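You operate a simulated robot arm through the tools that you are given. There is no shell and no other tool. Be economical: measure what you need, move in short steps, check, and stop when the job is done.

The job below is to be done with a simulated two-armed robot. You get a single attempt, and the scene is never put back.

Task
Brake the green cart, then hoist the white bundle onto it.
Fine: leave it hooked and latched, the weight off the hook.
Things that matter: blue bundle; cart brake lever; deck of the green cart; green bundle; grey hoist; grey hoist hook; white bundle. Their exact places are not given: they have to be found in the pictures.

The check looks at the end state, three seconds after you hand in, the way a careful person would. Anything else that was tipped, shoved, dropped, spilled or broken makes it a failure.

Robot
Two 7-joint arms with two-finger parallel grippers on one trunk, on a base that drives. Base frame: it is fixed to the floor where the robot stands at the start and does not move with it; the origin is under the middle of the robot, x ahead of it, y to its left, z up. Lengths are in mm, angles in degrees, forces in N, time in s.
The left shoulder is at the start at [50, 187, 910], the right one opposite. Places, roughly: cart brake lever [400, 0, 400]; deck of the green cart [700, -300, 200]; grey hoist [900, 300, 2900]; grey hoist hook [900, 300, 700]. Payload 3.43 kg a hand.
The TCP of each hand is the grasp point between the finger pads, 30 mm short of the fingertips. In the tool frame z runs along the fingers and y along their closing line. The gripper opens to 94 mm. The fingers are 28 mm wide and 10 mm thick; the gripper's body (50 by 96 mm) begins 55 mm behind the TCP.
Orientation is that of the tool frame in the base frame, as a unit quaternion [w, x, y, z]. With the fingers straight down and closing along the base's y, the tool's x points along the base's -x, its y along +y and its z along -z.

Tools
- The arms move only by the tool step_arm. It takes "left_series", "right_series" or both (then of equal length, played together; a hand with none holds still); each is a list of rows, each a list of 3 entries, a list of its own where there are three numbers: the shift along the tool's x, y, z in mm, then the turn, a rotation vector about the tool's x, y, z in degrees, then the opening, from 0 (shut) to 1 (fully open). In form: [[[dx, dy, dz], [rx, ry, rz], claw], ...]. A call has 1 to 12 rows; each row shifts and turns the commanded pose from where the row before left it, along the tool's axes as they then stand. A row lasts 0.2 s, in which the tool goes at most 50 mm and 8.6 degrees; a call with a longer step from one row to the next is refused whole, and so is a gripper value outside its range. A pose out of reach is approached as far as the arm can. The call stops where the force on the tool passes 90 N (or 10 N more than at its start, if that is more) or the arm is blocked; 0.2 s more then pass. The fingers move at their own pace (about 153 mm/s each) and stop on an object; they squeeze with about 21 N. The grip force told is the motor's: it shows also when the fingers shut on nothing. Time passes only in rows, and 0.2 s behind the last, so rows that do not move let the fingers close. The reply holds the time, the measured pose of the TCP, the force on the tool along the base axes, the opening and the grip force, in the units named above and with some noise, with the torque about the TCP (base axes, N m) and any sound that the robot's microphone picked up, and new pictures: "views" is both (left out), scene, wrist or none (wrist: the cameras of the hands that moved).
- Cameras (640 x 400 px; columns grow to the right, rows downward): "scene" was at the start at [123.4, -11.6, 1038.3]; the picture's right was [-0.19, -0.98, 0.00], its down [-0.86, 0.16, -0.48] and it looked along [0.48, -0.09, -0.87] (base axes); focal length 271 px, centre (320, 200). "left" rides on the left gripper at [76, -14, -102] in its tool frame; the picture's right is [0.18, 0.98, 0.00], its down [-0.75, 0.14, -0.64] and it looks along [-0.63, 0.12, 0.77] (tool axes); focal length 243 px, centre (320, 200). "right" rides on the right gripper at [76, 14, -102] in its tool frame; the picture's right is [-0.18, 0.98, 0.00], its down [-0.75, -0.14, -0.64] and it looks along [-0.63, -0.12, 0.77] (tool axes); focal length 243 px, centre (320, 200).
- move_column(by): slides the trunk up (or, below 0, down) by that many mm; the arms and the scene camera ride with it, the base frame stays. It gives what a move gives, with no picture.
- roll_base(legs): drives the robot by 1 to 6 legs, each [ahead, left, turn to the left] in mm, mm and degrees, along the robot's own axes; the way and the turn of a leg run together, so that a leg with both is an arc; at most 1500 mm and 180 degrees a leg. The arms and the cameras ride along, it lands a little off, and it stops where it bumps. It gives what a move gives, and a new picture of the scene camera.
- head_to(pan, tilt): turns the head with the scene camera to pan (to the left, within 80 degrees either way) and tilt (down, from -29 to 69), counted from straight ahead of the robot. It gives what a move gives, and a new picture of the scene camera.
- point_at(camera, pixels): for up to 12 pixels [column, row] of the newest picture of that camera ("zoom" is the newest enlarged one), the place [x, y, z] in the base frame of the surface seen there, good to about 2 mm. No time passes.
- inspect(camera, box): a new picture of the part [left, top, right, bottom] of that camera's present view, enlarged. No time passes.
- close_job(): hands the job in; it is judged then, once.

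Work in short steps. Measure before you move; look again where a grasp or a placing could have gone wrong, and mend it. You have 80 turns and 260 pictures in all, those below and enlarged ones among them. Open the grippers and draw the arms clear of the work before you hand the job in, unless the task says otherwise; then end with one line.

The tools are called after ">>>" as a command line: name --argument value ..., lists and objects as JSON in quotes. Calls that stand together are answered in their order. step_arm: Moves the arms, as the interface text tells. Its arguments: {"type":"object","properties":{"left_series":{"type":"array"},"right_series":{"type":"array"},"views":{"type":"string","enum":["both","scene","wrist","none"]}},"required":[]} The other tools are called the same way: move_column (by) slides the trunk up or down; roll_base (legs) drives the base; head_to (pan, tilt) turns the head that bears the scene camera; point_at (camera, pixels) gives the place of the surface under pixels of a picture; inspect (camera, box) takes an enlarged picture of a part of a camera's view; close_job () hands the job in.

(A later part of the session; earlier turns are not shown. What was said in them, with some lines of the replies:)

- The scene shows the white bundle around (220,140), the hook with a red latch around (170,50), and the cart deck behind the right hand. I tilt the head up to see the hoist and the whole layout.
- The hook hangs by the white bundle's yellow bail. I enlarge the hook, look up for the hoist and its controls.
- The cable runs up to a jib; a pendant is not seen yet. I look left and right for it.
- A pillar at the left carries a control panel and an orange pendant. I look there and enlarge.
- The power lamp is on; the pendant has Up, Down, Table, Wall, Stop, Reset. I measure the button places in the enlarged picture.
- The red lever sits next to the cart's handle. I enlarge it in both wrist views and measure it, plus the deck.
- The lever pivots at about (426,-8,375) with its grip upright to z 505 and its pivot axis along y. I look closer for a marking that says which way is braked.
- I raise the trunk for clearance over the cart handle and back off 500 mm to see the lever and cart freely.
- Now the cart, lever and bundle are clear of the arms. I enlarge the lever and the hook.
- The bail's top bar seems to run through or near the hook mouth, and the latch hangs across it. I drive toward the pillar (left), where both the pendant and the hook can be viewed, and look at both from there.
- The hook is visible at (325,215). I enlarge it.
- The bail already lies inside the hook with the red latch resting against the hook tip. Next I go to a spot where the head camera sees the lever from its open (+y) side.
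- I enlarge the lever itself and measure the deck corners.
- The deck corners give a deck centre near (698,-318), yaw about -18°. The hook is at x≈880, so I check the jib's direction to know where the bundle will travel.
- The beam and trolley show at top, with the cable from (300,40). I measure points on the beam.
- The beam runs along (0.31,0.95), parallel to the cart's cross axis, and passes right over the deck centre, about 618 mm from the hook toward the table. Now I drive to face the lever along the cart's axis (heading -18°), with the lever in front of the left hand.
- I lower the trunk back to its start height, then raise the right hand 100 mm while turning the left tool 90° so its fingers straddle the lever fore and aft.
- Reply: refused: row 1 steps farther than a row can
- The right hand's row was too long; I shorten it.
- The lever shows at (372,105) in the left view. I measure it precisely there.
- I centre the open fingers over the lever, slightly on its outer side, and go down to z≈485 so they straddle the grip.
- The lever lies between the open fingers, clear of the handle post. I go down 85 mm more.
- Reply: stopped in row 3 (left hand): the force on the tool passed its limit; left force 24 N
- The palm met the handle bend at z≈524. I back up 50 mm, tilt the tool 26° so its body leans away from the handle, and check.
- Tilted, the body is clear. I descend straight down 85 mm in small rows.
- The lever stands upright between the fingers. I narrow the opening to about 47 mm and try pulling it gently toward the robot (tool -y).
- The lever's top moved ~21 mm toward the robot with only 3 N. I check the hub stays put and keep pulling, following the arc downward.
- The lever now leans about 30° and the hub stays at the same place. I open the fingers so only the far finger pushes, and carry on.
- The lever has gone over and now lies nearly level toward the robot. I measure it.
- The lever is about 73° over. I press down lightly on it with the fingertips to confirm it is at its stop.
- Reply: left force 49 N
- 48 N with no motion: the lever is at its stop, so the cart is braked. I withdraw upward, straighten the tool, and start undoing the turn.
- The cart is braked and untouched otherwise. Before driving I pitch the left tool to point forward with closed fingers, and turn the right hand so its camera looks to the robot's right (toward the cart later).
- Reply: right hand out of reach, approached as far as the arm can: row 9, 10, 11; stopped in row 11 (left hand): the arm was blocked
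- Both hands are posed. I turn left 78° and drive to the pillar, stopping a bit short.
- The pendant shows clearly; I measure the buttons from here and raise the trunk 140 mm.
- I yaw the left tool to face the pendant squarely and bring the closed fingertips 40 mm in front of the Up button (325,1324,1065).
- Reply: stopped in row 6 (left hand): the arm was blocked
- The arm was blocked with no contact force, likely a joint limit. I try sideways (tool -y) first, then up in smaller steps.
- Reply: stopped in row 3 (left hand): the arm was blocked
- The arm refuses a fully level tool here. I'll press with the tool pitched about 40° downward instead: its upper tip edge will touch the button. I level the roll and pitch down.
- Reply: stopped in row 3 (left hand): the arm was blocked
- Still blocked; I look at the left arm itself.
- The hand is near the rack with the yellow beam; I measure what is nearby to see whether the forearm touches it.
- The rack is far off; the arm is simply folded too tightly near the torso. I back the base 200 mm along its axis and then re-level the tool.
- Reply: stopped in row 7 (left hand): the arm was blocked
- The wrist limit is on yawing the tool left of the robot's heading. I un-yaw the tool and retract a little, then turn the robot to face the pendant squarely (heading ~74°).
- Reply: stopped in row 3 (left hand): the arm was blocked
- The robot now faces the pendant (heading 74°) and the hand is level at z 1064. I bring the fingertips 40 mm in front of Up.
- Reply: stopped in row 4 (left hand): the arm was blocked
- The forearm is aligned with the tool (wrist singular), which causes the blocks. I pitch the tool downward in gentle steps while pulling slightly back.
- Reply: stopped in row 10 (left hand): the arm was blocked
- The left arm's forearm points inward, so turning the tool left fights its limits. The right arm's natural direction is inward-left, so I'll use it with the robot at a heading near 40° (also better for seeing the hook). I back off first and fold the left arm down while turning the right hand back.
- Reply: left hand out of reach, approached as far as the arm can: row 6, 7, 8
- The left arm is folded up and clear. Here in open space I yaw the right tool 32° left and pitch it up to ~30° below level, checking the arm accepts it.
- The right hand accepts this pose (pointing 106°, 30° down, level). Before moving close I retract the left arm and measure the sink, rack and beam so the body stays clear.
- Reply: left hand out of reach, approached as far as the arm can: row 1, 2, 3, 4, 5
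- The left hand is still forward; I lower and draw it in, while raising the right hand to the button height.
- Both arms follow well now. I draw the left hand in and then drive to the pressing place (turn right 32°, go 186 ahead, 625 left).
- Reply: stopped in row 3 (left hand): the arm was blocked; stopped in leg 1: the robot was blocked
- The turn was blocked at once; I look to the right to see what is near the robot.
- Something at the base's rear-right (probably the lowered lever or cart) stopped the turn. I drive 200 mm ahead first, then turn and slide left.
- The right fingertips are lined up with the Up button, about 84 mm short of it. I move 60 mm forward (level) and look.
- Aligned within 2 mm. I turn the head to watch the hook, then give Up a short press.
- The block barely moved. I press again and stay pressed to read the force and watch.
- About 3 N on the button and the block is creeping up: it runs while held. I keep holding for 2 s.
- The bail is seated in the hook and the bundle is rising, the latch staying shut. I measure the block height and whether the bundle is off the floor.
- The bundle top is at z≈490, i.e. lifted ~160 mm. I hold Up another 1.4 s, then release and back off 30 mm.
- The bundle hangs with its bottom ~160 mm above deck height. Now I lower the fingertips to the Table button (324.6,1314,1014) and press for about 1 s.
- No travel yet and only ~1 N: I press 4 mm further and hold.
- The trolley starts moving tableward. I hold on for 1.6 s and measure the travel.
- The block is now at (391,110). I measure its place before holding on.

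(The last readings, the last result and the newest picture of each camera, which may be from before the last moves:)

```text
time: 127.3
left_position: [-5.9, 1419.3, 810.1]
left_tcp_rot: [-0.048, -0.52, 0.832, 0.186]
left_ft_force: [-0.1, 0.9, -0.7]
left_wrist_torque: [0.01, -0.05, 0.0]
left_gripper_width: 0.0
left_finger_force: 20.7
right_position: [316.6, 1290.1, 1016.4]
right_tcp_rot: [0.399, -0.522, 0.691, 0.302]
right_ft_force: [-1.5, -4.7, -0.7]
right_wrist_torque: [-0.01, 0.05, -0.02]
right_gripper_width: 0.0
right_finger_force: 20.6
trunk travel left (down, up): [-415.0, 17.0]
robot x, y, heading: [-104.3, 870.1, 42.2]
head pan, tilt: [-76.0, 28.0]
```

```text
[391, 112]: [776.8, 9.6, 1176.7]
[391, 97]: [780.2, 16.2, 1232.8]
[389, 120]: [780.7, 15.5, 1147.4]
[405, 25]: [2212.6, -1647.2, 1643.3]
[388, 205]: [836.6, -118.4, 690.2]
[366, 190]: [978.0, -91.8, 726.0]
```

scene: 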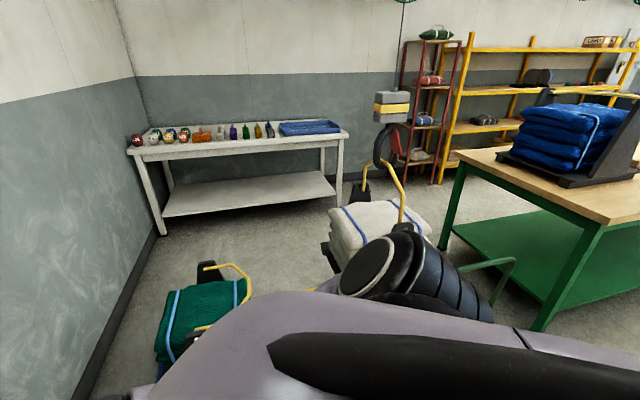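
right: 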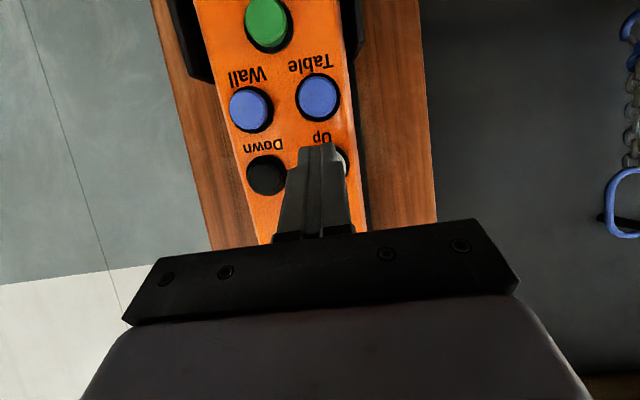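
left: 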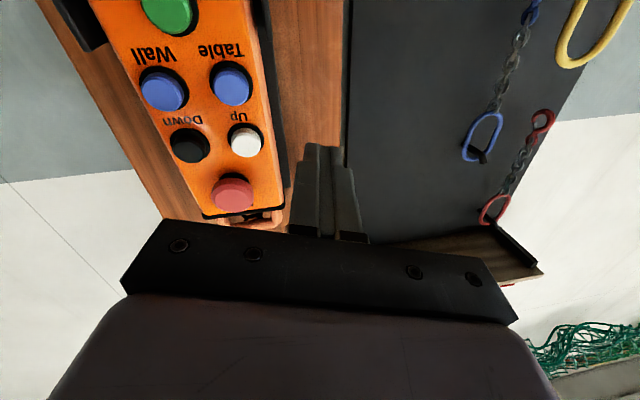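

The trolley leads the load by a little (cable leans). I hold 0.6 s more, release, and wait for the swing to settle.

>>> step_arm --right_series '[[[0, 0, 0], [0, 0, 0], 0], [[0, 0, 0], [0, 0, 0], 0], [[0, 0, 0], [0, 0, 0], 0], [[9, 0, -15], [0, 0, 0], 0], [[0, 0, 0], [0, 0, 0], 0], [[0, 0, 0], [0, 0, 0], 0], [[0, 0, 0], [0, 0, 0], 0], [[0, 0, 0], [0, 0, 0], 0]]' --views "scene"

>>> step_arm --right_series '[[[0, 0, 0], [0, 0, 0], 0], [[0, 0, 0], [0, 0, 0], 0], [[0, 0, 0], [0, 0, 0], 0], [[0, 0, 0], [0, 0, 0], 0], [[0, 0, 0], [0, 0, 0], 0], [[0, 0, 0], [0, 0, 0], 0]]' --views "scene"

```text
time: 129.1
left_position: [-5.2, 1418.8, 809.4]
left_tcp_rot: [-0.048, -0.52, 0.832, 0.186]
left_ft_force: [-0.4, -0.3, 0.5]
left_wrist_torque: [-0.05, 0.01, 0.0]
left_gripper_width: 0.1
left_finger_force: 21.3
right_position: [310.7, 1271.9, 1016.6]
right_tcp_rot: [0.399, -0.522, 0.691, 0.302]
right_ft_force: [-0.2, 0.3, -0.4]
right_wrist_torque: [-0.02, 0.03, -0.04]
right_gripper_width: 0.1
right_finger_force: 21.1
trunk travel left (down, up): [-415.0, 17.0]
robot x, y, heading: [-105.6, 871.6, 42.0]
head pan, tilt: [-76.0, 28.0]
```

scene: 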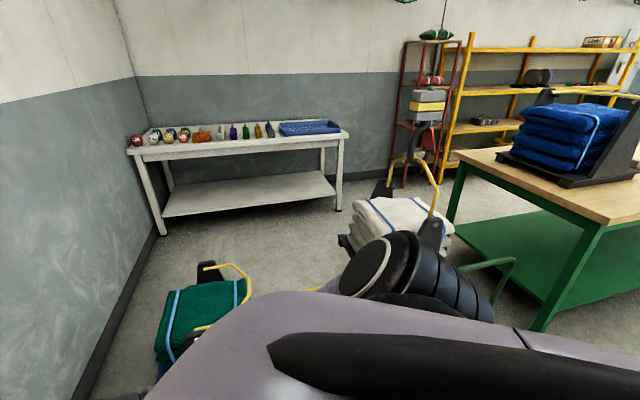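

```text
time: 130.5
left_position: [-5.5, 1420.0, 810.2]
left_tcp_rot: [-0.048, -0.52, 0.832, 0.187]
left_ft_force: [-0.1, 0.2, -0.7]
left_wrist_torque: [0.01, 0.01, 0.01]
left_gripper_width: 0.1
left_finger_force: 21.0
right_position: [311.5, 1273.7, 1016.8]
right_tcp_rot: [0.398, -0.522, 0.691, 0.301]
right_ft_force: [-0.6, -0.4, 0.2]
right_wrist_torque: [0.0, -0.01, 0.03]
right_gripper_width: 0.1
right_finger_force: 21.4
trunk travel left (down, up): [-415.0, 17.0]
robot x, y, heading: [-101.5, 872.8, 42.2]
head pan, tilt: [-76.0, 28.0]
```

scene: 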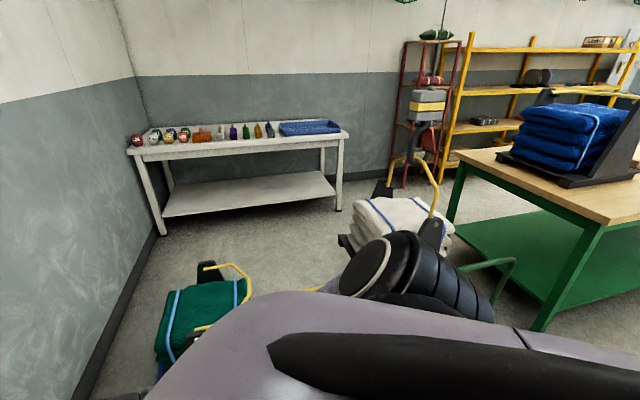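

It hangs still. I measure the block and the hook.

>>> point_at --camera "scene" --pixels '[[427, 107], [427, 95], [425, 118], [390, 210], [385, 185], [436, 185]]'

```text
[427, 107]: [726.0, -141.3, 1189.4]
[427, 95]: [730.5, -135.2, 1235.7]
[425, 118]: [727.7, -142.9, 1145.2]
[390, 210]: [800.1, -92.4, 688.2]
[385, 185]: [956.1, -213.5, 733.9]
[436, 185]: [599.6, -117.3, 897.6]
```

About 168 mm remain to the deck centre (speed ~170 mm/s). I press Table for another ~0.9 s and wait.

>>> step_arm --right_series '[[[-7, 0, 11.5], [0, 0, 0], 0], [[-2, 0, 3.5], [0, 0, 0], 0], [[0, 0, 0], [0, 0, 0], 0], [[0, 0, 0], [0, 0, 0], 0], [[0, 0, 0], [0, 0, 0], 0], [[0, 0, 0], [0, 0, 0], 0], [[9, 0, -15], [0, 0, 0], 0], [[0, 0, 0], [0, 0, 0], 0], [[0, 0, 0], [0, 0, 0], 0], [[0, 0, 0], [0, 0, 0], 0], [[0, 0, 0], [0, 0, 0], 0], [[0, 0, 0], [0, 0, 0], 0]]' --views "scene"

```text
time: 133.1
left_position: [-5.1, 1419.6, 808.4]
left_tcp_rot: [-0.049, -0.52, 0.832, 0.187]
left_ft_force: [-0.1, 0.4, -0.7]
left_wrist_torque: [-0.01, -0.03, 0.01]
left_gripper_width: 0.1
left_finger_force: 20.6
right_position: [311.3, 1273.1, 1016.9]
right_tcp_rot: [0.398, -0.522, 0.691, 0.302]
right_ft_force: [-0.5, -0.3, -0.2]
right_wrist_torque: [0.02, -0.01, 0.0]
right_gripper_width: 0.2
right_finger_force: 21.1
trunk travel left (down, up): [-415.0, 17.0]
robot x, y, heading: [-101.2, 870.5, 42.0]
head pan, tilt: [-76.0, 28.0]
```

scene: 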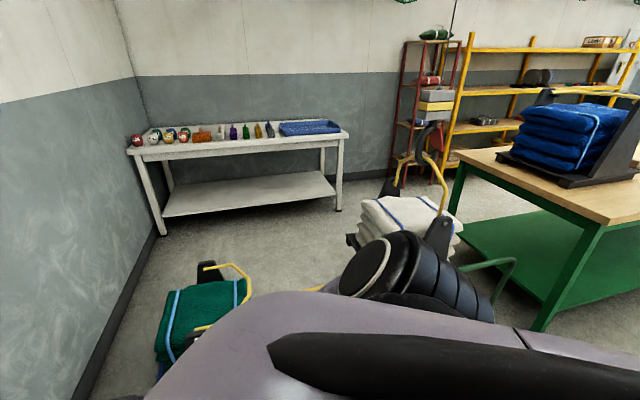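

>>> point_at --camera "scene" --pixels '[[436, 106], [436, 94], [434, 117], [430, 205], [395, 210]]'

```text
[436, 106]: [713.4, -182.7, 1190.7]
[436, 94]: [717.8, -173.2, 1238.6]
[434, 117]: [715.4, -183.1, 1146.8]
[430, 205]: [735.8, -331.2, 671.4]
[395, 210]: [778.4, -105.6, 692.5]
```

Only ~43 mm of travel: the press was marginal. About 125 mm remain, so I press 2 mm deeper for ~0.8 s.

>>> step_arm --right_series '[[[-7, 0, 11.5], [0, 0, 0], 0], [[-3.5, 0, 6], [0, 0, 0], 0], [[0, 0, 0], [0, 0, 0], 0], [[0, 0, 0], [0, 0, 0], 0], [[0, 0, 0], [0, 0, 0], 0], [[10, 0, -17], [0, 0, 0], 0], [[0, 0, 0], [0, 0, 0], 0], [[0, 0, 0], [0, 0, 0], 0], [[0, 0, 0], [0, 0, 0], 0], [[0, 0, 0], [0, 0, 0], 0], [[0, 0, 0], [0, 0, 0], 0], [[0, 0, 0], [0, 0, 0], 0]]' --views "scene"

>>> inspect --camera "scene" --box '[340, 70, 520, 300]'

>>> point_at --camera "scene" --pixels '[[448, 105], [444, 105], [455, 105], [440, 210]]'

```text
time: 135.7
left_position: [-4.9, 1420.1, 808.7]
left_tcp_rot: [-0.049, -0.52, 0.832, 0.186]
left_ft_force: [0.4, 0.5, -0.3]
left_wrist_torque: [0.0, -0.06, 0.0]
left_gripper_width: 0.0
left_finger_force: 21.3
right_position: [313.2, 1274.8, 1015.6]
right_tcp_rot: [0.399, -0.522, 0.691, 0.302]
right_ft_force: [0.0, 0.5, -0.1]
right_wrist_torque: [-0.03, -0.03, -0.05]
right_gripper_width: 0.2
right_finger_force: 20.6
trunk travel left (down, up): [-415.0, 17.0]
robot x, y, heading: [-104.0, 874.7, 42.2]
head pan, tilt: [-76.0, 28.0]
```

scene: 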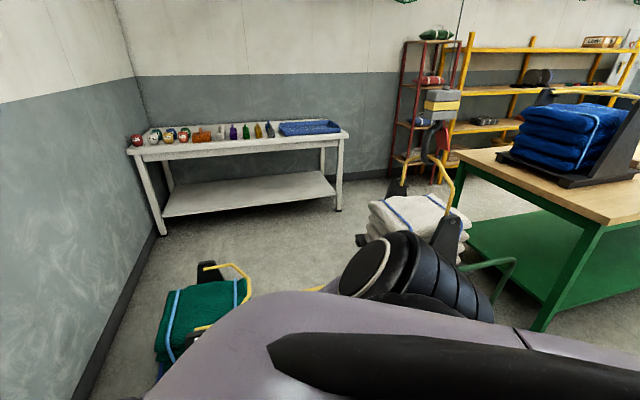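

```text
1.74 times, centred on (430, 185) of scene
```

zoom: 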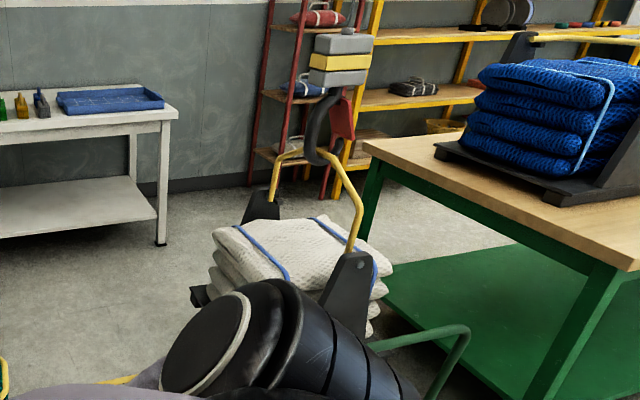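

```text
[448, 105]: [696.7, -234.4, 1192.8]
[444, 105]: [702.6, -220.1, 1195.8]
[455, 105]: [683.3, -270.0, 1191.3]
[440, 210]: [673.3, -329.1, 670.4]
```

About 87 mm remain. I press again, one row longer.

>>> step_arm --right_series '[[[-7, 0, 11.5], [0, 0, 0], 0], [[-3.5, 0, 6], [0, 0, 0], 0], [[0, 0, 0], [0, 0, 0], 0], [[0, 0, 0], [0, 0, 0], 0], [[0, 0, 0], [0, 0, 0], 0], [[0, 0, 0], [0, 0, 0], 0], [[10, 0, -17], [0, 0, 0], 0], [[0, 0, 0], [0, 0, 0], 0], [[0, 0, 0], [0, 0, 0], 0], [[0, 0, 0], [0, 0, 0], 0], [[0, 0, 0], [0, 0, 0], 0], [[0, 0, 0], [0, 0, 0], 0]]' --views "scene"

>>> point_at --camera "scene" --pixels '[[448, 105], [453, 105], [458, 105], [445, 205]]'

```text
time: 138.3
left_position: [-4.8, 1419.7, 809.8]
left_tcp_rot: [-0.048, -0.52, 0.832, 0.186]
left_ft_force: [-0.5, -0.6, 0.3]
left_wrist_torque: [0.01, 0.02, -0.02]
left_gripper_width: 0.0
left_finger_force: 21.0
right_position: [312.2, 1274.7, 1016.5]
right_tcp_rot: [0.399, -0.522, 0.691, 0.301]
right_ft_force: [-0.1, 0.2, 1.0]
right_wrist_torque: [-0.02, 0.01, 0.01]
right_gripper_width: 0.0
right_finger_force: 21.5
trunk travel left (down, up): [-415.0, 17.0]
robot x, y, heading: [-104.3, 870.2, 42.1]
head pan, tilt: [-76.0, 28.0]
```

scene: 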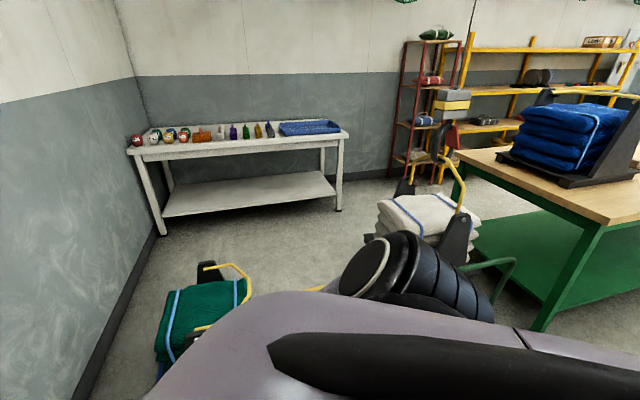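

```text
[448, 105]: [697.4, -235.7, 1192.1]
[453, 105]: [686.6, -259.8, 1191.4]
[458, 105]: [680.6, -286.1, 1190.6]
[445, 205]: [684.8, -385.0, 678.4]
```

About 30-45 mm remain; one more short press.

>>> step_arm --right_series '[[[-7, 0, 11.5], [0, 0, 0], 0], [[-3.5, 0, 6], [0, 0, 0], 0], [[0, 0, 0], [0, 0, 0], 0], [[0, 0, 0], [0, 0, 0], 0], [[0, 0, 0], [0, 0, 0], 0], [[10, 0, -17], [0, 0, 0], 0], [[0, 0, 0], [0, 0, 0], 0], [[0, 0, 0], [0, 0, 0], 0], [[0, 0, 0], [0, 0, 0], 0], [[0, 0, 0], [0, 0, 0], 0], [[0, 0, 0], [0, 0, 0], 0], [[0, 0, 0], [0, 0, 0], 0]]' --views "scene"

>>> inspect --camera "scene" --box '[340, 70, 540, 310]'

>>> point_at --camera "scene" --pixels '[[456, 105], [461, 105], [463, 40], [400, 215], [440, 205], [478, 215], [380, 238]]'

```text
time: 140.9
left_position: [-3.2, 1419.9, 809.2]
left_tcp_rot: [-0.049, -0.52, 0.832, 0.186]
left_ft_force: [0.4, -0.4, -0.4]
left_wrist_torque: [-0.02, -0.01, -0.03]
left_gripper_width: 0.0
left_finger_force: 21.3
right_position: [312.4, 1276.9, 1017.0]
right_tcp_rot: [0.399, -0.522, 0.691, 0.301]
right_ft_force: [-0.3, -0.4, 0.7]
right_wrist_torque: [-0.05, 0.0, -0.04]
right_gripper_width: 0.1
right_finger_force: 20.9
trunk travel left (down, up): [-415.0, 17.0]
robot x, y, heading: [-98.6, 872.1, 42.0]
head pan, tilt: [-76.0, 28.0]
```

scene: 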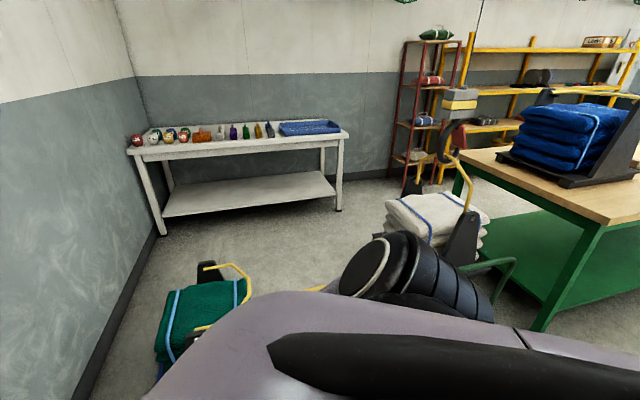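

```text
1.67 times, centred on (440, 190) of scene
```

zoom: 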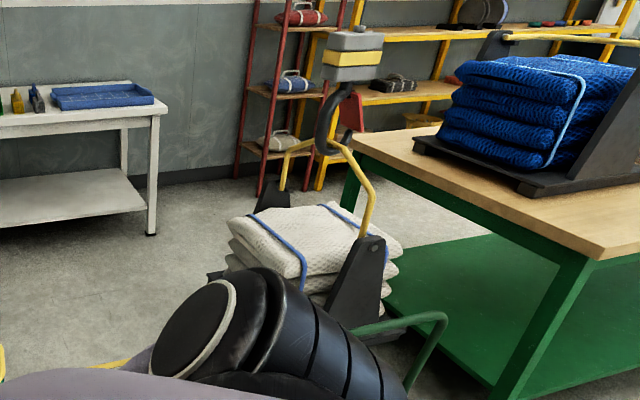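

```text
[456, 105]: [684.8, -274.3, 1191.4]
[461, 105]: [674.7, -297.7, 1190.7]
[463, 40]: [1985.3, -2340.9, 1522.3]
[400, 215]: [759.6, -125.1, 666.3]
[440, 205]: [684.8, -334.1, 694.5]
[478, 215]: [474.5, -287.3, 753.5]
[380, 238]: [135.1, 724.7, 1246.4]
```

The block is over the deck centre. I measure the bundle's top corners to check its yaw against the deck before lowering.

>>> point_at --camera "zoom" --pixels '[[232, 224], [328, 206], [398, 247], [303, 274], [270, 198], [372, 250], [368, 235], [284, 185]]'

>>> inspect --camera "right" --box '[0, 0, 640, 400]'

```text
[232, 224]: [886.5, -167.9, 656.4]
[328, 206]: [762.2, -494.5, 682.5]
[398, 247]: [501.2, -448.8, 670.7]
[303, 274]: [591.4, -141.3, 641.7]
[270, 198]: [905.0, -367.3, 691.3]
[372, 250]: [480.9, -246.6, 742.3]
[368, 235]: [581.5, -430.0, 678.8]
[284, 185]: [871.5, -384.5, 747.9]
```

```text
1.00 times, centred on (320, 200) of right
```

zoom: 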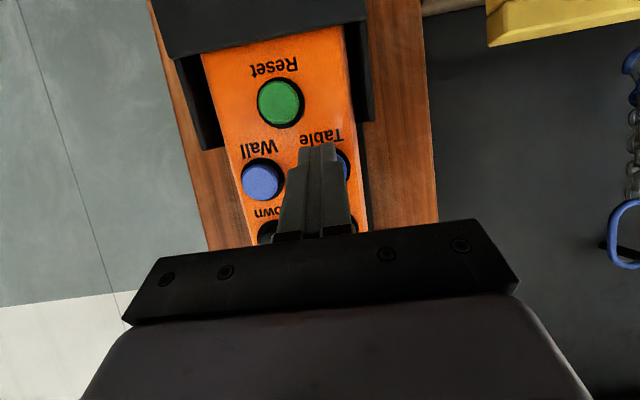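

The bundle is aligned with the deck (yaw ≈ -19°, centre (680,-314) vs deck (698,-318)). Now I back off and move the fingertips to just in front of the Down button (372,1307,1067).

>>> step_arm --right_series '[[[12.5, 0, -21.6], [0, 0, 0], 0], [[-22.5, -24.3, -13], [0, 0, 0], 0], [[-22.5, -24.3, -13], [0, 0, 0], 0], [[-10, 0, 17.3], [0, 0, 0], 0], [[0, 0, 0], [0, 0, 0], 0]]' --views "wrist"

```text
time: 142.1
left_position: [-4.6, 1418.9, 810.3]
left_tcp_rot: [-0.049, -0.52, 0.832, 0.187]
left_ft_force: [0.8, -0.7, 0.2]
left_wrist_torque: [-0.01, 0.02, -0.01]
left_gripper_width: 0.1
left_finger_force: 20.8
right_position: [357.4, 1260.0, 1068.4]
right_tcp_rot: [0.399, -0.522, 0.691, 0.302]
right_ft_force: [0.0, -0.7, -0.4]
right_wrist_torque: [0.04, 0.03, 0.01]
right_gripper_width: 0.0
right_finger_force: 21.5
trunk travel left (down, up): [-415.0, 17.0]
robot x, y, heading: [-99.7, 875.2, 42.0]
head pan, tilt: [-76.0, 28.0]
```

right: 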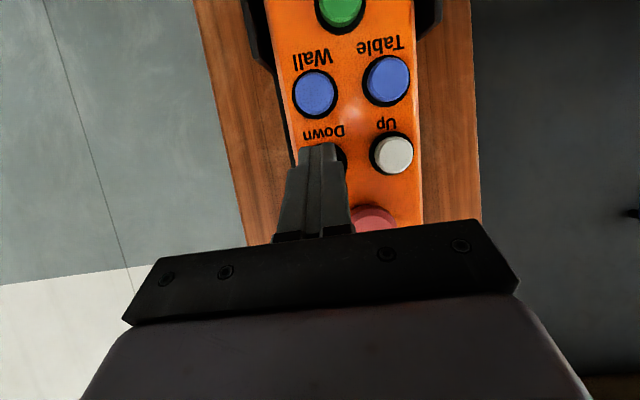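

Aligned with Down. I press for ~0.8 s and release to gauge the lowering speed.

>>> step_arm --right_series '[[[-7, 0, 12], [0, 0, 0], 0], [[-3.3, -1, 5.7], [0, 0, 0], 0], [[0, 0, 0], [0, 0, 0], 0], [[0, 0, 0], [0, 0, 0], 0], [[0, 0, 0], [0, 0, 0], 0], [[7, 0, -12], [0, 0, 0], 0], [[0, 0, 0], [0, 0, 0], 0], [[0, 0, 0], [0, 0, 0], 0], [[0, 0, 0], [0, 0, 0], 0]]' --views "scene"

>>> inspect --camera "scene" --box '[340, 70, 540, 310]'

>>> point_at --camera "scene" --pixels '[[460, 105], [460, 110], [460, 115]]'

```text
time: 144.1
left_position: [-5.4, 1420.1, 809.8]
left_tcp_rot: [-0.049, -0.52, 0.832, 0.187]
left_ft_force: [-0.3, 0.2, 0.6]
left_wrist_torque: [0.0, 0.02, 0.0]
left_gripper_width: 0.1
left_finger_force: 20.5
right_position: [361.9, 1263.0, 1069.2]
right_tcp_rot: [0.399, -0.522, 0.691, 0.302]
right_ft_force: [-0.7, -0.4, -0.3]
right_wrist_torque: [0.0, 0.0, -0.03]
right_gripper_width: 0.0
right_finger_force: 20.5
trunk travel left (down, up): [-415.0, 17.0]
robot x, y, heading: [-103.3, 870.3, 42.0]
head pan, tilt: [-76.0, 28.0]
```

scene: 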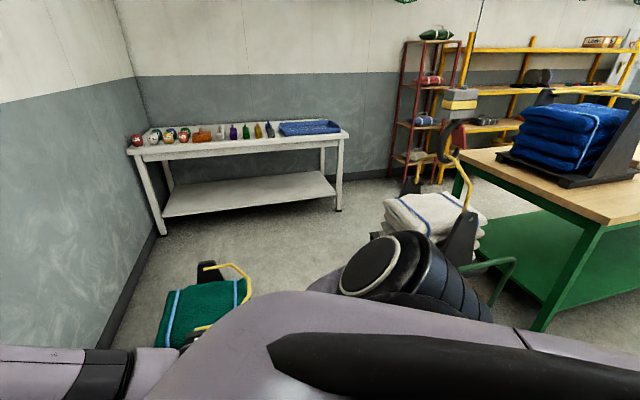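

```text
1.67 times, centred on (440, 190) of scene
```

zoom: 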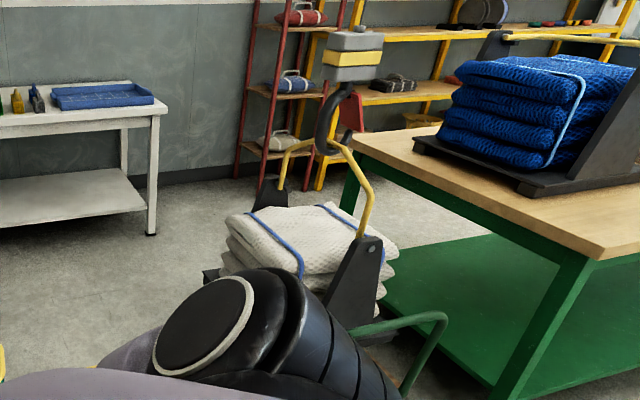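

```text
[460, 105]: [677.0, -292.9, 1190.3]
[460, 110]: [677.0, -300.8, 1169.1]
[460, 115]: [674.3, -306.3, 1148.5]
```

No motion: the press was too shallow. I press 18 mm this time and stay in for a reading.

>>> step_arm --right_series '[[[-7, 0, 12], [0, 0, 0], 0], [[-2.5, 0, 4.3], [0, 0, 0], 0], [[0, 0, 0], [0, 0, 0], 0], [[0, 0, 0], [0, 0, 0], 0]]' --views "both"

>>> point_at --camera "scene" --pixels '[[460, 105], [460, 110], [460, 115]]'

```text
time: 145.1
left_position: [-5.0, 1419.7, 810.1]
left_tcp_rot: [-0.048, -0.521, 0.832, 0.186]
left_ft_force: [-0.1, 0.3, -0.7]
left_wrist_torque: [0.02, 0.02, 0.04]
left_gripper_width: 0.1
left_finger_force: 21.5
right_position: [365.9, 1280.4, 1070.4]
right_tcp_rot: [0.399, -0.522, 0.691, 0.302]
right_ft_force: [-1.6, -6.5, -1.5]
right_wrist_torque: [-0.06, 0.04, -0.07]
right_gripper_width: 0.1
right_finger_force: 21.3
trunk travel left (down, up): [-415.0, 17.0]
robot x, y, heading: [-102.2, 870.0, 42.1]
head pan, tilt: [-76.0, 28.0]
```

scene: 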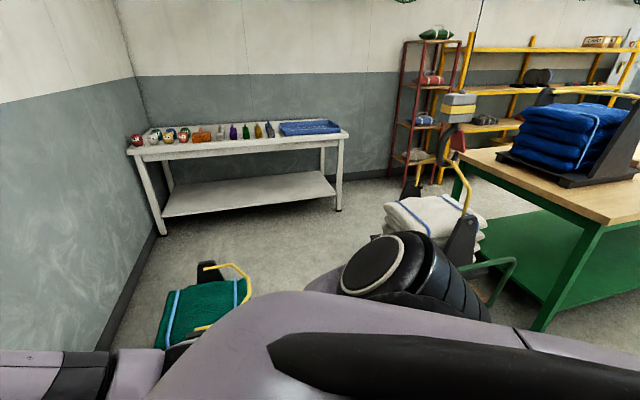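
right: 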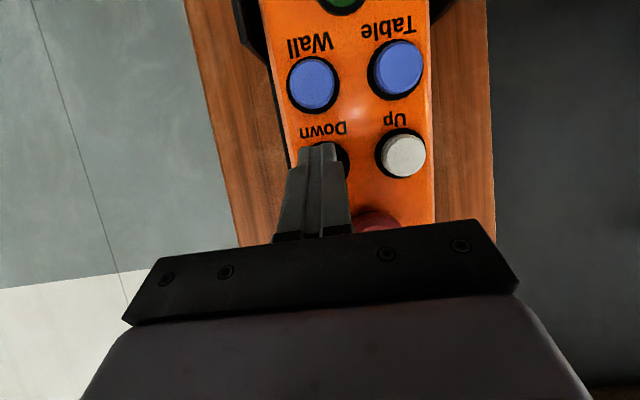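

```text
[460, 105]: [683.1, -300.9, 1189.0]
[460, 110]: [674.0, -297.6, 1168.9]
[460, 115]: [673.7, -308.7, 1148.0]
```

It is lowering (about 25 mm so far, 6.5 N on the button). I hold another 0.8 s and check.

>>> step_arm --right_series '[[[0, 0, 0], [0, 0, 0], 0], [[0, 0, 0], [0, 0, 0], 0], [[0, 0, 0], [0, 0, 0], 0], [[0, 0, 0], [0, 0, 0], 0]]' --views "scene"

>>> inspect --camera "scene" --box '[360, 80, 540, 300]'

>>> point_at --camera "zoom" --pixels '[[336, 80], [330, 90], [336, 100], [260, 245], [330, 235]]'

```text
time: 146.1
left_position: [-5.4, 1418.2, 810.7]
left_tcp_rot: [-0.048, -0.52, 0.832, 0.187]
left_ft_force: [-1.0, -0.9, -0.3]
left_wrist_torque: [-0.03, 0.02, 0.01]
left_gripper_width: 0.0
left_finger_force: 21.3
right_position: [366.3, 1280.9, 1069.3]
right_tcp_rot: [0.398, -0.523, 0.691, 0.302]
right_ft_force: [-1.3, -6.2, -1.0]
right_wrist_torque: [-0.04, 0.0, -0.06]
right_gripper_width: 0.1
right_finger_force: 20.8
trunk travel left (down, up): [-415.0, 17.0]
robot x, y, heading: [-102.2, 871.9, 42.1]
head pan, tilt: [-76.0, 28.0]
```

scene: 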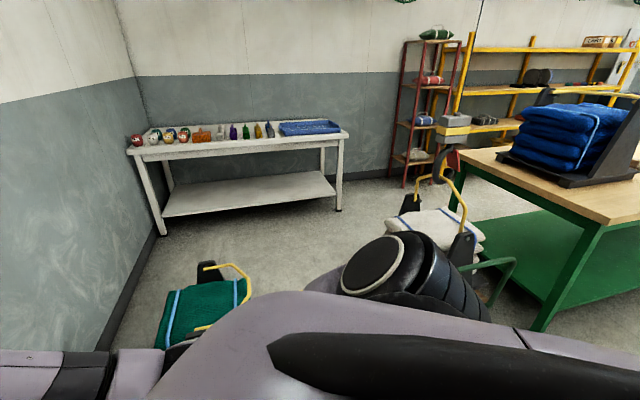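

```text
1.82 times, centred on (450, 190) of scene
```

zoom: 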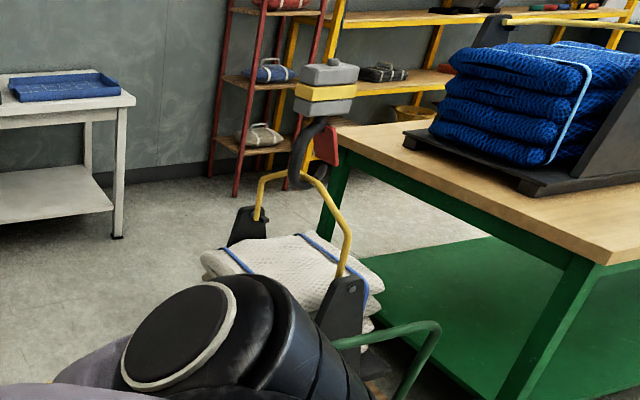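

```text
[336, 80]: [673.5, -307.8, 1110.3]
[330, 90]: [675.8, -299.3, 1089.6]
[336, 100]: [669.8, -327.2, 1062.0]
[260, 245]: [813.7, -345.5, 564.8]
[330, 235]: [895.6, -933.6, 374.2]
```

Lowered ~102 mm; the bundle top is at 565 vs 521 expected on deck. I hold ~0.8 s more, then release and look.

>>> step_arm --right_series '[[[0, 0, 0], [0, 0, 0], 0], [[0, 0, 0], [0, 0, 0], 0], [[0, 0, 0], [0, 0, 0], 0], [[0, 0, 0], [0, 0, 0], 0], [[8, 0, -14], [0, 0, 0], 0], [[0, 0, 0], [0, 0, 0], 0], [[0, 0, 0], [0, 0, 0], 0]]' --views "scene"

>>> inspect --camera "scene" --box '[400, 100, 500, 260]'

>>> point_at --camera "scene" --pixels '[[452, 140], [452, 135], [425, 230], [440, 225], [448, 180]]'

```text
time: 147.7
left_position: [-4.9, 1420.2, 810.8]
left_tcp_rot: [-0.049, -0.52, 0.832, 0.186]
left_ft_force: [0.0, -0.6, 0.1]
left_wrist_torque: [0.03, -0.03, 0.02]
left_gripper_width: 0.3
left_finger_force: 20.6
right_position: [362.1, 1266.1, 1069.8]
right_tcp_rot: [0.399, -0.521, 0.691, 0.302]
right_ft_force: [-0.4, -0.4, 0.2]
right_wrist_torque: [0.01, -0.01, 0.03]
right_gripper_width: 0.0
right_finger_force: 21.1
trunk travel left (down, up): [-415.0, 17.0]
robot x, y, heading: [-100.8, 873.9, 42.1]
head pan, tilt: [-76.0, 28.0]
```

scene: 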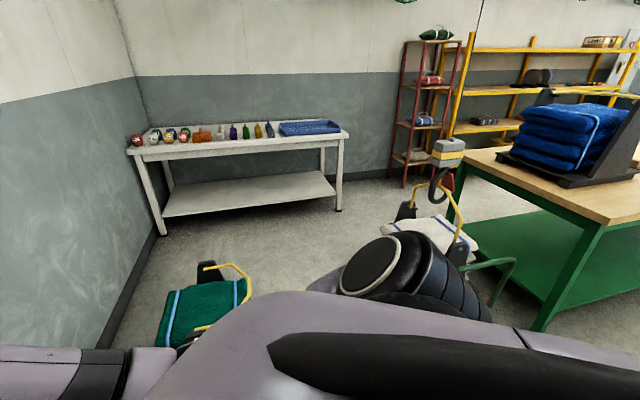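

```text
2.50 times, centred on (450, 180) of scene
```

zoom: 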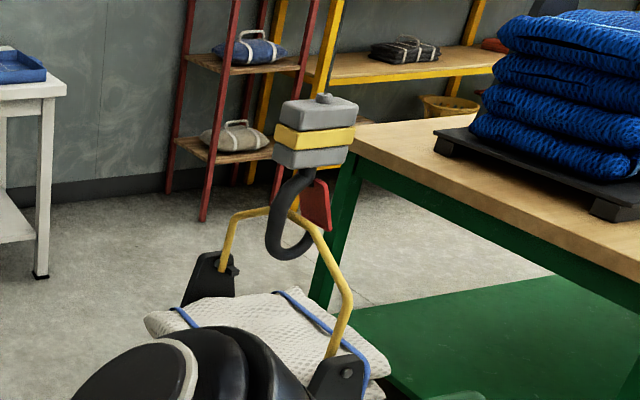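

```text
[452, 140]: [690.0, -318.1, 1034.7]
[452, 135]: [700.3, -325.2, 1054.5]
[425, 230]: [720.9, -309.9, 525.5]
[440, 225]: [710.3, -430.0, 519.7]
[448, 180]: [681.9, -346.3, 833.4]
```

The bundle sits on the deck (top z≈522) and the bail is loose inside the hook. I check block height, and look at the lamps on the panel.

>>> point_at --camera "zoom" --pixels '[[310, 138], [300, 155], [318, 200], [290, 248], [250, 212], [310, 105]]'

>>> head_to --pan 25 --tilt 5

>>> inspect --camera "scene" --box '[340, 50, 540, 250]'

```text
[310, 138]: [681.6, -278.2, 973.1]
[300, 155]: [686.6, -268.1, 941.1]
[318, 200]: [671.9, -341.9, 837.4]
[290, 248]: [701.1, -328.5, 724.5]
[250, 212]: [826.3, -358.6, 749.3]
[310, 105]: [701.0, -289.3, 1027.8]
```

```text
time: 149.5
left_position: [-4.2, 1418.9, 811.3]
left_tcp_rot: [-0.049, -0.52, 0.832, 0.186]
left_ft_force: [-0.7, 0.8, -0.7]
left_wrist_torque: [-0.02, 0.0, 0.01]
left_gripper_width: 0.0
left_finger_force: 20.8
right_position: [362.9, 1265.7, 1069.7]
right_tcp_rot: [0.398, -0.522, 0.691, 0.302]
right_ft_force: [0.3, -0.7, 0.7]
right_wrist_torque: [-0.03, 0.01, 0.0]
right_gripper_width: 0.0
right_finger_force: 21.4
trunk travel left (down, up): [-415.0, 17.0]
robot x, y, heading: [-104.1, 870.4, 42.1]
head pan, tilt: [25.0, 5.0]
```

scene: 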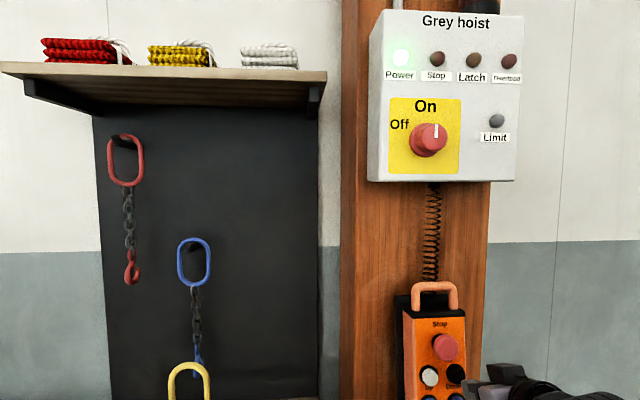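

```text
2.00 times, centred on (440, 150) of scene
```

zoom: 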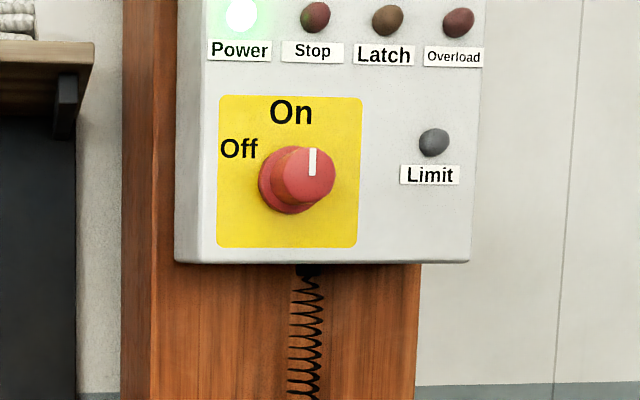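

All is well: power lamp only, ~65 mm slack as at the start. I withdraw the right hand from the pendant and drive away back-right, then check the load from a better angle.

>>> step_arm --right_series '[[[15, 0, -26], [0, 0, 0], 0], [[15, 0, -26], [0, 0, 0], 0], [[15, 0, -26], [0, 0, 0], 0]]' --views "none"

>>> roll_base --legs '[[-100, -250, 0], [-200, 0, 0]]'

>>> head_to --pan -78 --tilt 30

```text
time: 150.3
left_position: [-5.7, 1418.7, 809.7]
left_tcp_rot: [-0.048, -0.52, 0.832, 0.186]
left_ft_force: [0.1, 0.2, 0.2]
left_wrist_torque: [-0.02, -0.02, 0.02]
left_gripper_width: 0.1
left_finger_force: 20.9
right_position: [337.6, 1178.8, 1069.1]
right_tcp_rot: [0.399, -0.522, 0.691, 0.301]
right_ft_force: [-0.4, 0.4, 0.3]
right_wrist_torque: [0.04, -0.01, 0.04]
right_gripper_width: 0.0
right_finger_force: 20.6
trunk travel left (down, up): [-415.0, 17.0]
robot x, y, heading: [-101.3, 869.2, 41.8]
head pan, tilt: [25.0, 5.0]
```

```text
time: 153.4
left_position: [-63.6, 1036.6, 808.8]
left_tcp_rot: [-0.048, -0.522, 0.831, 0.187]
left_ft_force: [0.9, 0.7, 0.3]
left_wrist_torque: [0.01, -0.01, 0.02]
left_gripper_width: 0.0
left_finger_force: 20.8
right_position: [280.6, 797.9, 1068.9]
right_tcp_rot: [0.398, -0.524, 0.69, 0.302]
right_ft_force: [-0.1, 0.1, -0.1]
right_wrist_torque: [0.0, 0.01, -0.04]
right_gripper_width: 0.0
right_finger_force: 21.2
trunk travel left (down, up): [-415.0, 17.0]
robot x, y, heading: [-159.6, 482.2, 42.4]
head pan, tilt: [25.0, 5.0]
```

scene: 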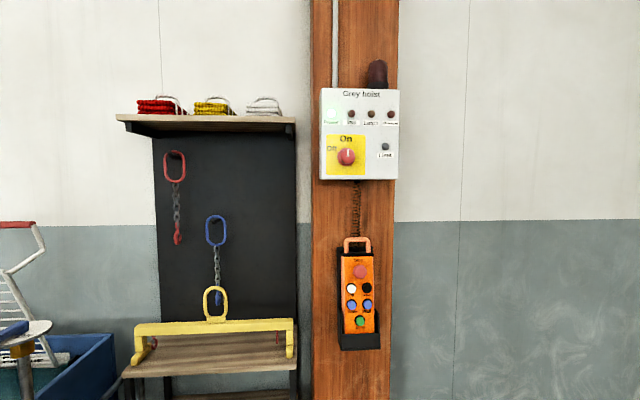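

```text
time: 155.2
left_position: [-63.0, 1035.5, 808.8]
left_tcp_rot: [-0.048, -0.523, 0.83, 0.187]
left_ft_force: [-0.7, 0.6, -0.7]
left_wrist_torque: [-0.02, -0.03, 0.03]
left_gripper_width: 0.0
left_finger_force: 20.8
right_position: [280.9, 798.8, 1070.0]
right_tcp_rot: [0.397, -0.525, 0.689, 0.303]
right_ft_force: [0.4, -0.3, 0.0]
right_wrist_torque: [-0.02, -0.01, 0.05]
right_gripper_width: 0.1
right_finger_force: 20.6
trunk travel left (down, up): [-415.0, 17.0]
robot x, y, heading: [-158.5, 490.3, 42.5]
head pan, tilt: [-78.0, 30.0]
```

scene: 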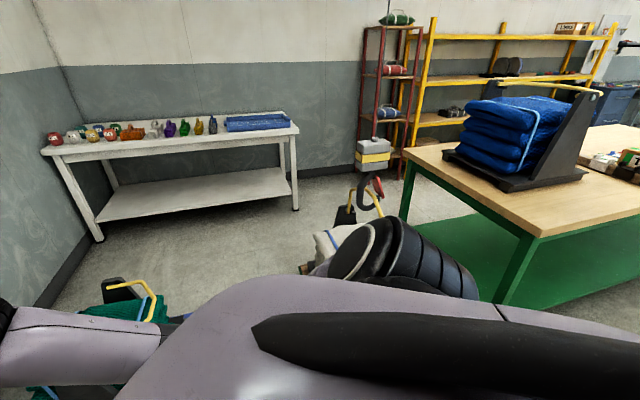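

I turn right 65° to view the cart head-on.

>>> roll_base --legs '[[0, 0, -65]]'

>>> head_to --pan -15 --tilt 33

>>> inspect --camera "scene" --box '[220, 80, 420, 320]'

```text
time: 158.4
left_position: [376.8, 645.2, 810.4]
left_tcp_rot: [0.057, -0.003, 0.981, 0.184]
left_ft_force: [-0.2, 0.1, 0.8]
left_wrist_torque: [0.0, -0.01, -0.02]
left_gripper_width: 0.0
left_finger_force: 20.7
right_position: [315.0, 230.8, 1071.1]
right_tcp_rot: [0.498, -0.08, 0.862, 0.046]
right_ft_force: [0.3, -0.5, 0.0]
right_wrist_torque: [0.01, -0.01, 0.0]
right_gripper_width: 0.0
right_finger_force: 20.5
trunk travel left (down, up): [-415.0, 17.0]
robot x, y, heading: [-156.5, 483.2, -21.5]
head pan, tilt: [-78.0, 30.0]
```

scene: 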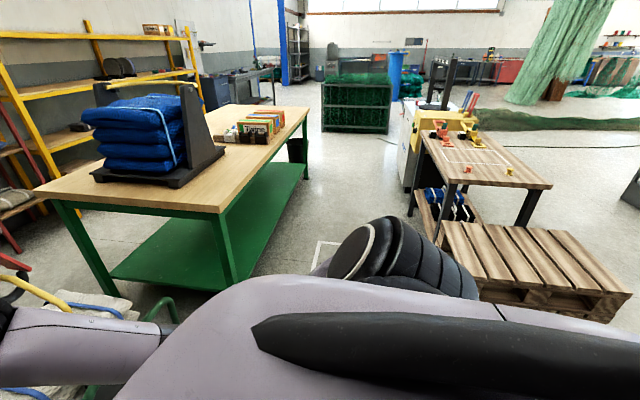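

```text
time: 159.7
left_position: [376.4, 644.5, 810.1]
left_tcp_rot: [0.058, -0.003, 0.981, 0.184]
left_ft_force: [0.4, 0.1, 0.5]
left_wrist_torque: [0.03, -0.01, 0.02]
left_gripper_width: 0.0
left_finger_force: 21.4
right_position: [315.3, 230.6, 1068.8]
right_tcp_rot: [0.498, -0.079, 0.862, 0.046]
right_ft_force: [0.3, 0.4, -0.1]
right_wrist_torque: [0.0, -0.01, -0.01]
right_gripper_width: 0.0
right_finger_force: 21.4
trunk travel left (down, up): [-415.0, 17.0]
robot x, y, heading: [-157.5, 484.8, -21.4]
head pan, tilt: [-15.0, 33.0]
```

scene: 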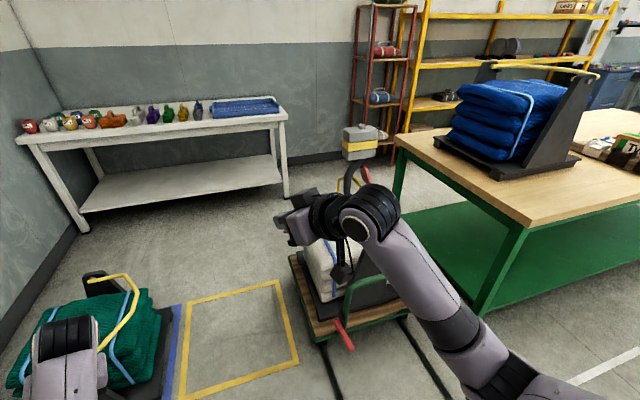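

```text
1.67 times, centred on (320, 200) of scene
```

zoom: 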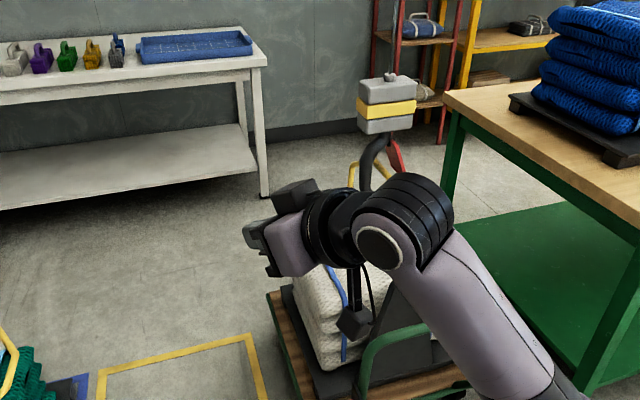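

The bundle is on the deck and the lever is down. The right arm blocks the view of the hook, so I draw it in, open both grippers and look again.

>>> step_arm --right_series '[[[15, -20, -35], [0, 0, 0], 1], [[15, -20, -35], [0, 0, 0], 1], [[15, -20, -35], [0, 0, 0], 1], [[15, -20, -35], [0, 0, 0], 1], [[15, -20, -35], [0, 0, 0], 1]]' --left_series '[[[0, 0, 0], [0, 0, 0], 1], [[0, 0, 0], [0, 0, 0], 1], [[0, 0, 0], [0, 0, 0], 1], [[0, 0, 0], [0, 0, 0], 1], [[0, 0, 0], [0, 0, 0], 1]]' --views "scene"

>>> inspect --camera "scene" --box '[280, 110, 440, 360]'

>>> inspect --camera "scene" --box '[320, 120, 400, 230]'

```text
time: 160.9
left_position: [376.1, 645.0, 810.4]
left_tcp_rot: [0.058, -0.004, 0.981, 0.184]
left_ft_force: [0.1, 0.2, 0.3]
left_wrist_torque: [0.0, 0.0, 0.01]
left_gripper_width: 94.0
left_finger_force: 0.0
right_position: [146.1, 100.3, 1092.4]
right_tcp_rot: [0.498, -0.081, 0.862, 0.048]
right_ft_force: [-0.6, 0.8, -0.6]
right_wrist_torque: [-0.01, 0.0, -0.04]
right_gripper_width: 93.8
right_finger_force: 0.0
trunk travel left (down, up): [-415.0, 17.0]
robot x, y, heading: [-157.1, 492.7, -21.2]
head pan, tilt: [-15.0, 33.0]
```

scene: 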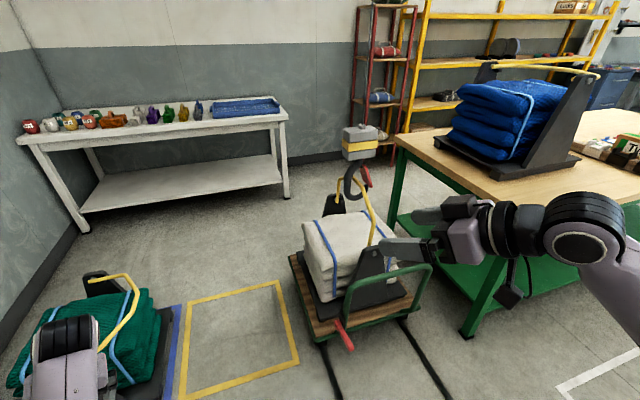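

```text
1.60 times, centred on (360, 235) of scene
```

zoom: 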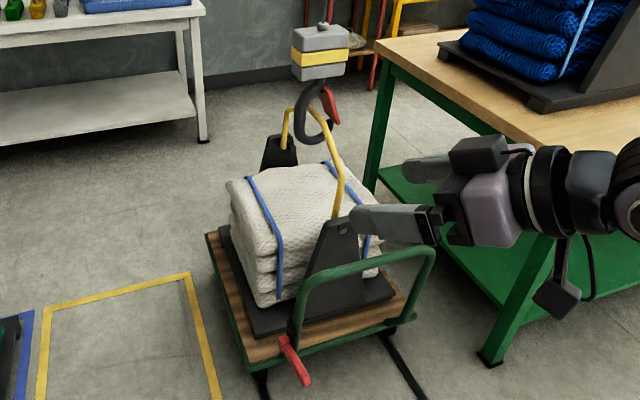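

```text
3.64 times, centred on (360, 175) of scene
5 turns are left
```

zoom: 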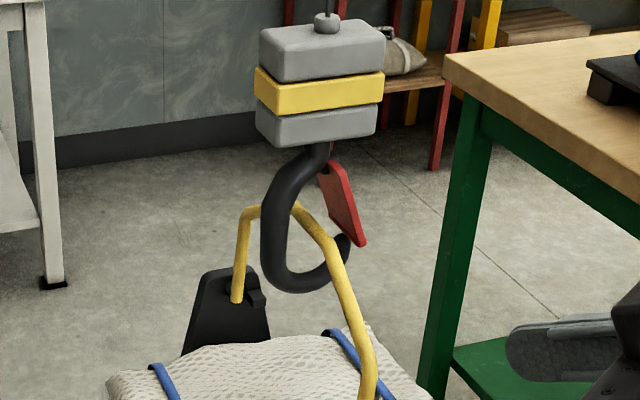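

The white bundle sits square on the braked cart's deck. The bail is loose in the hook, the latch is shut, the other bundles are untouched, and the grippers are open and clear. I hand in.

>>> close_job

```text
The job is handed in.
```

I braked the green cart and hoisted the white bundle onto its deck. It is still hooked, with the latch shut and the weight off the hook.
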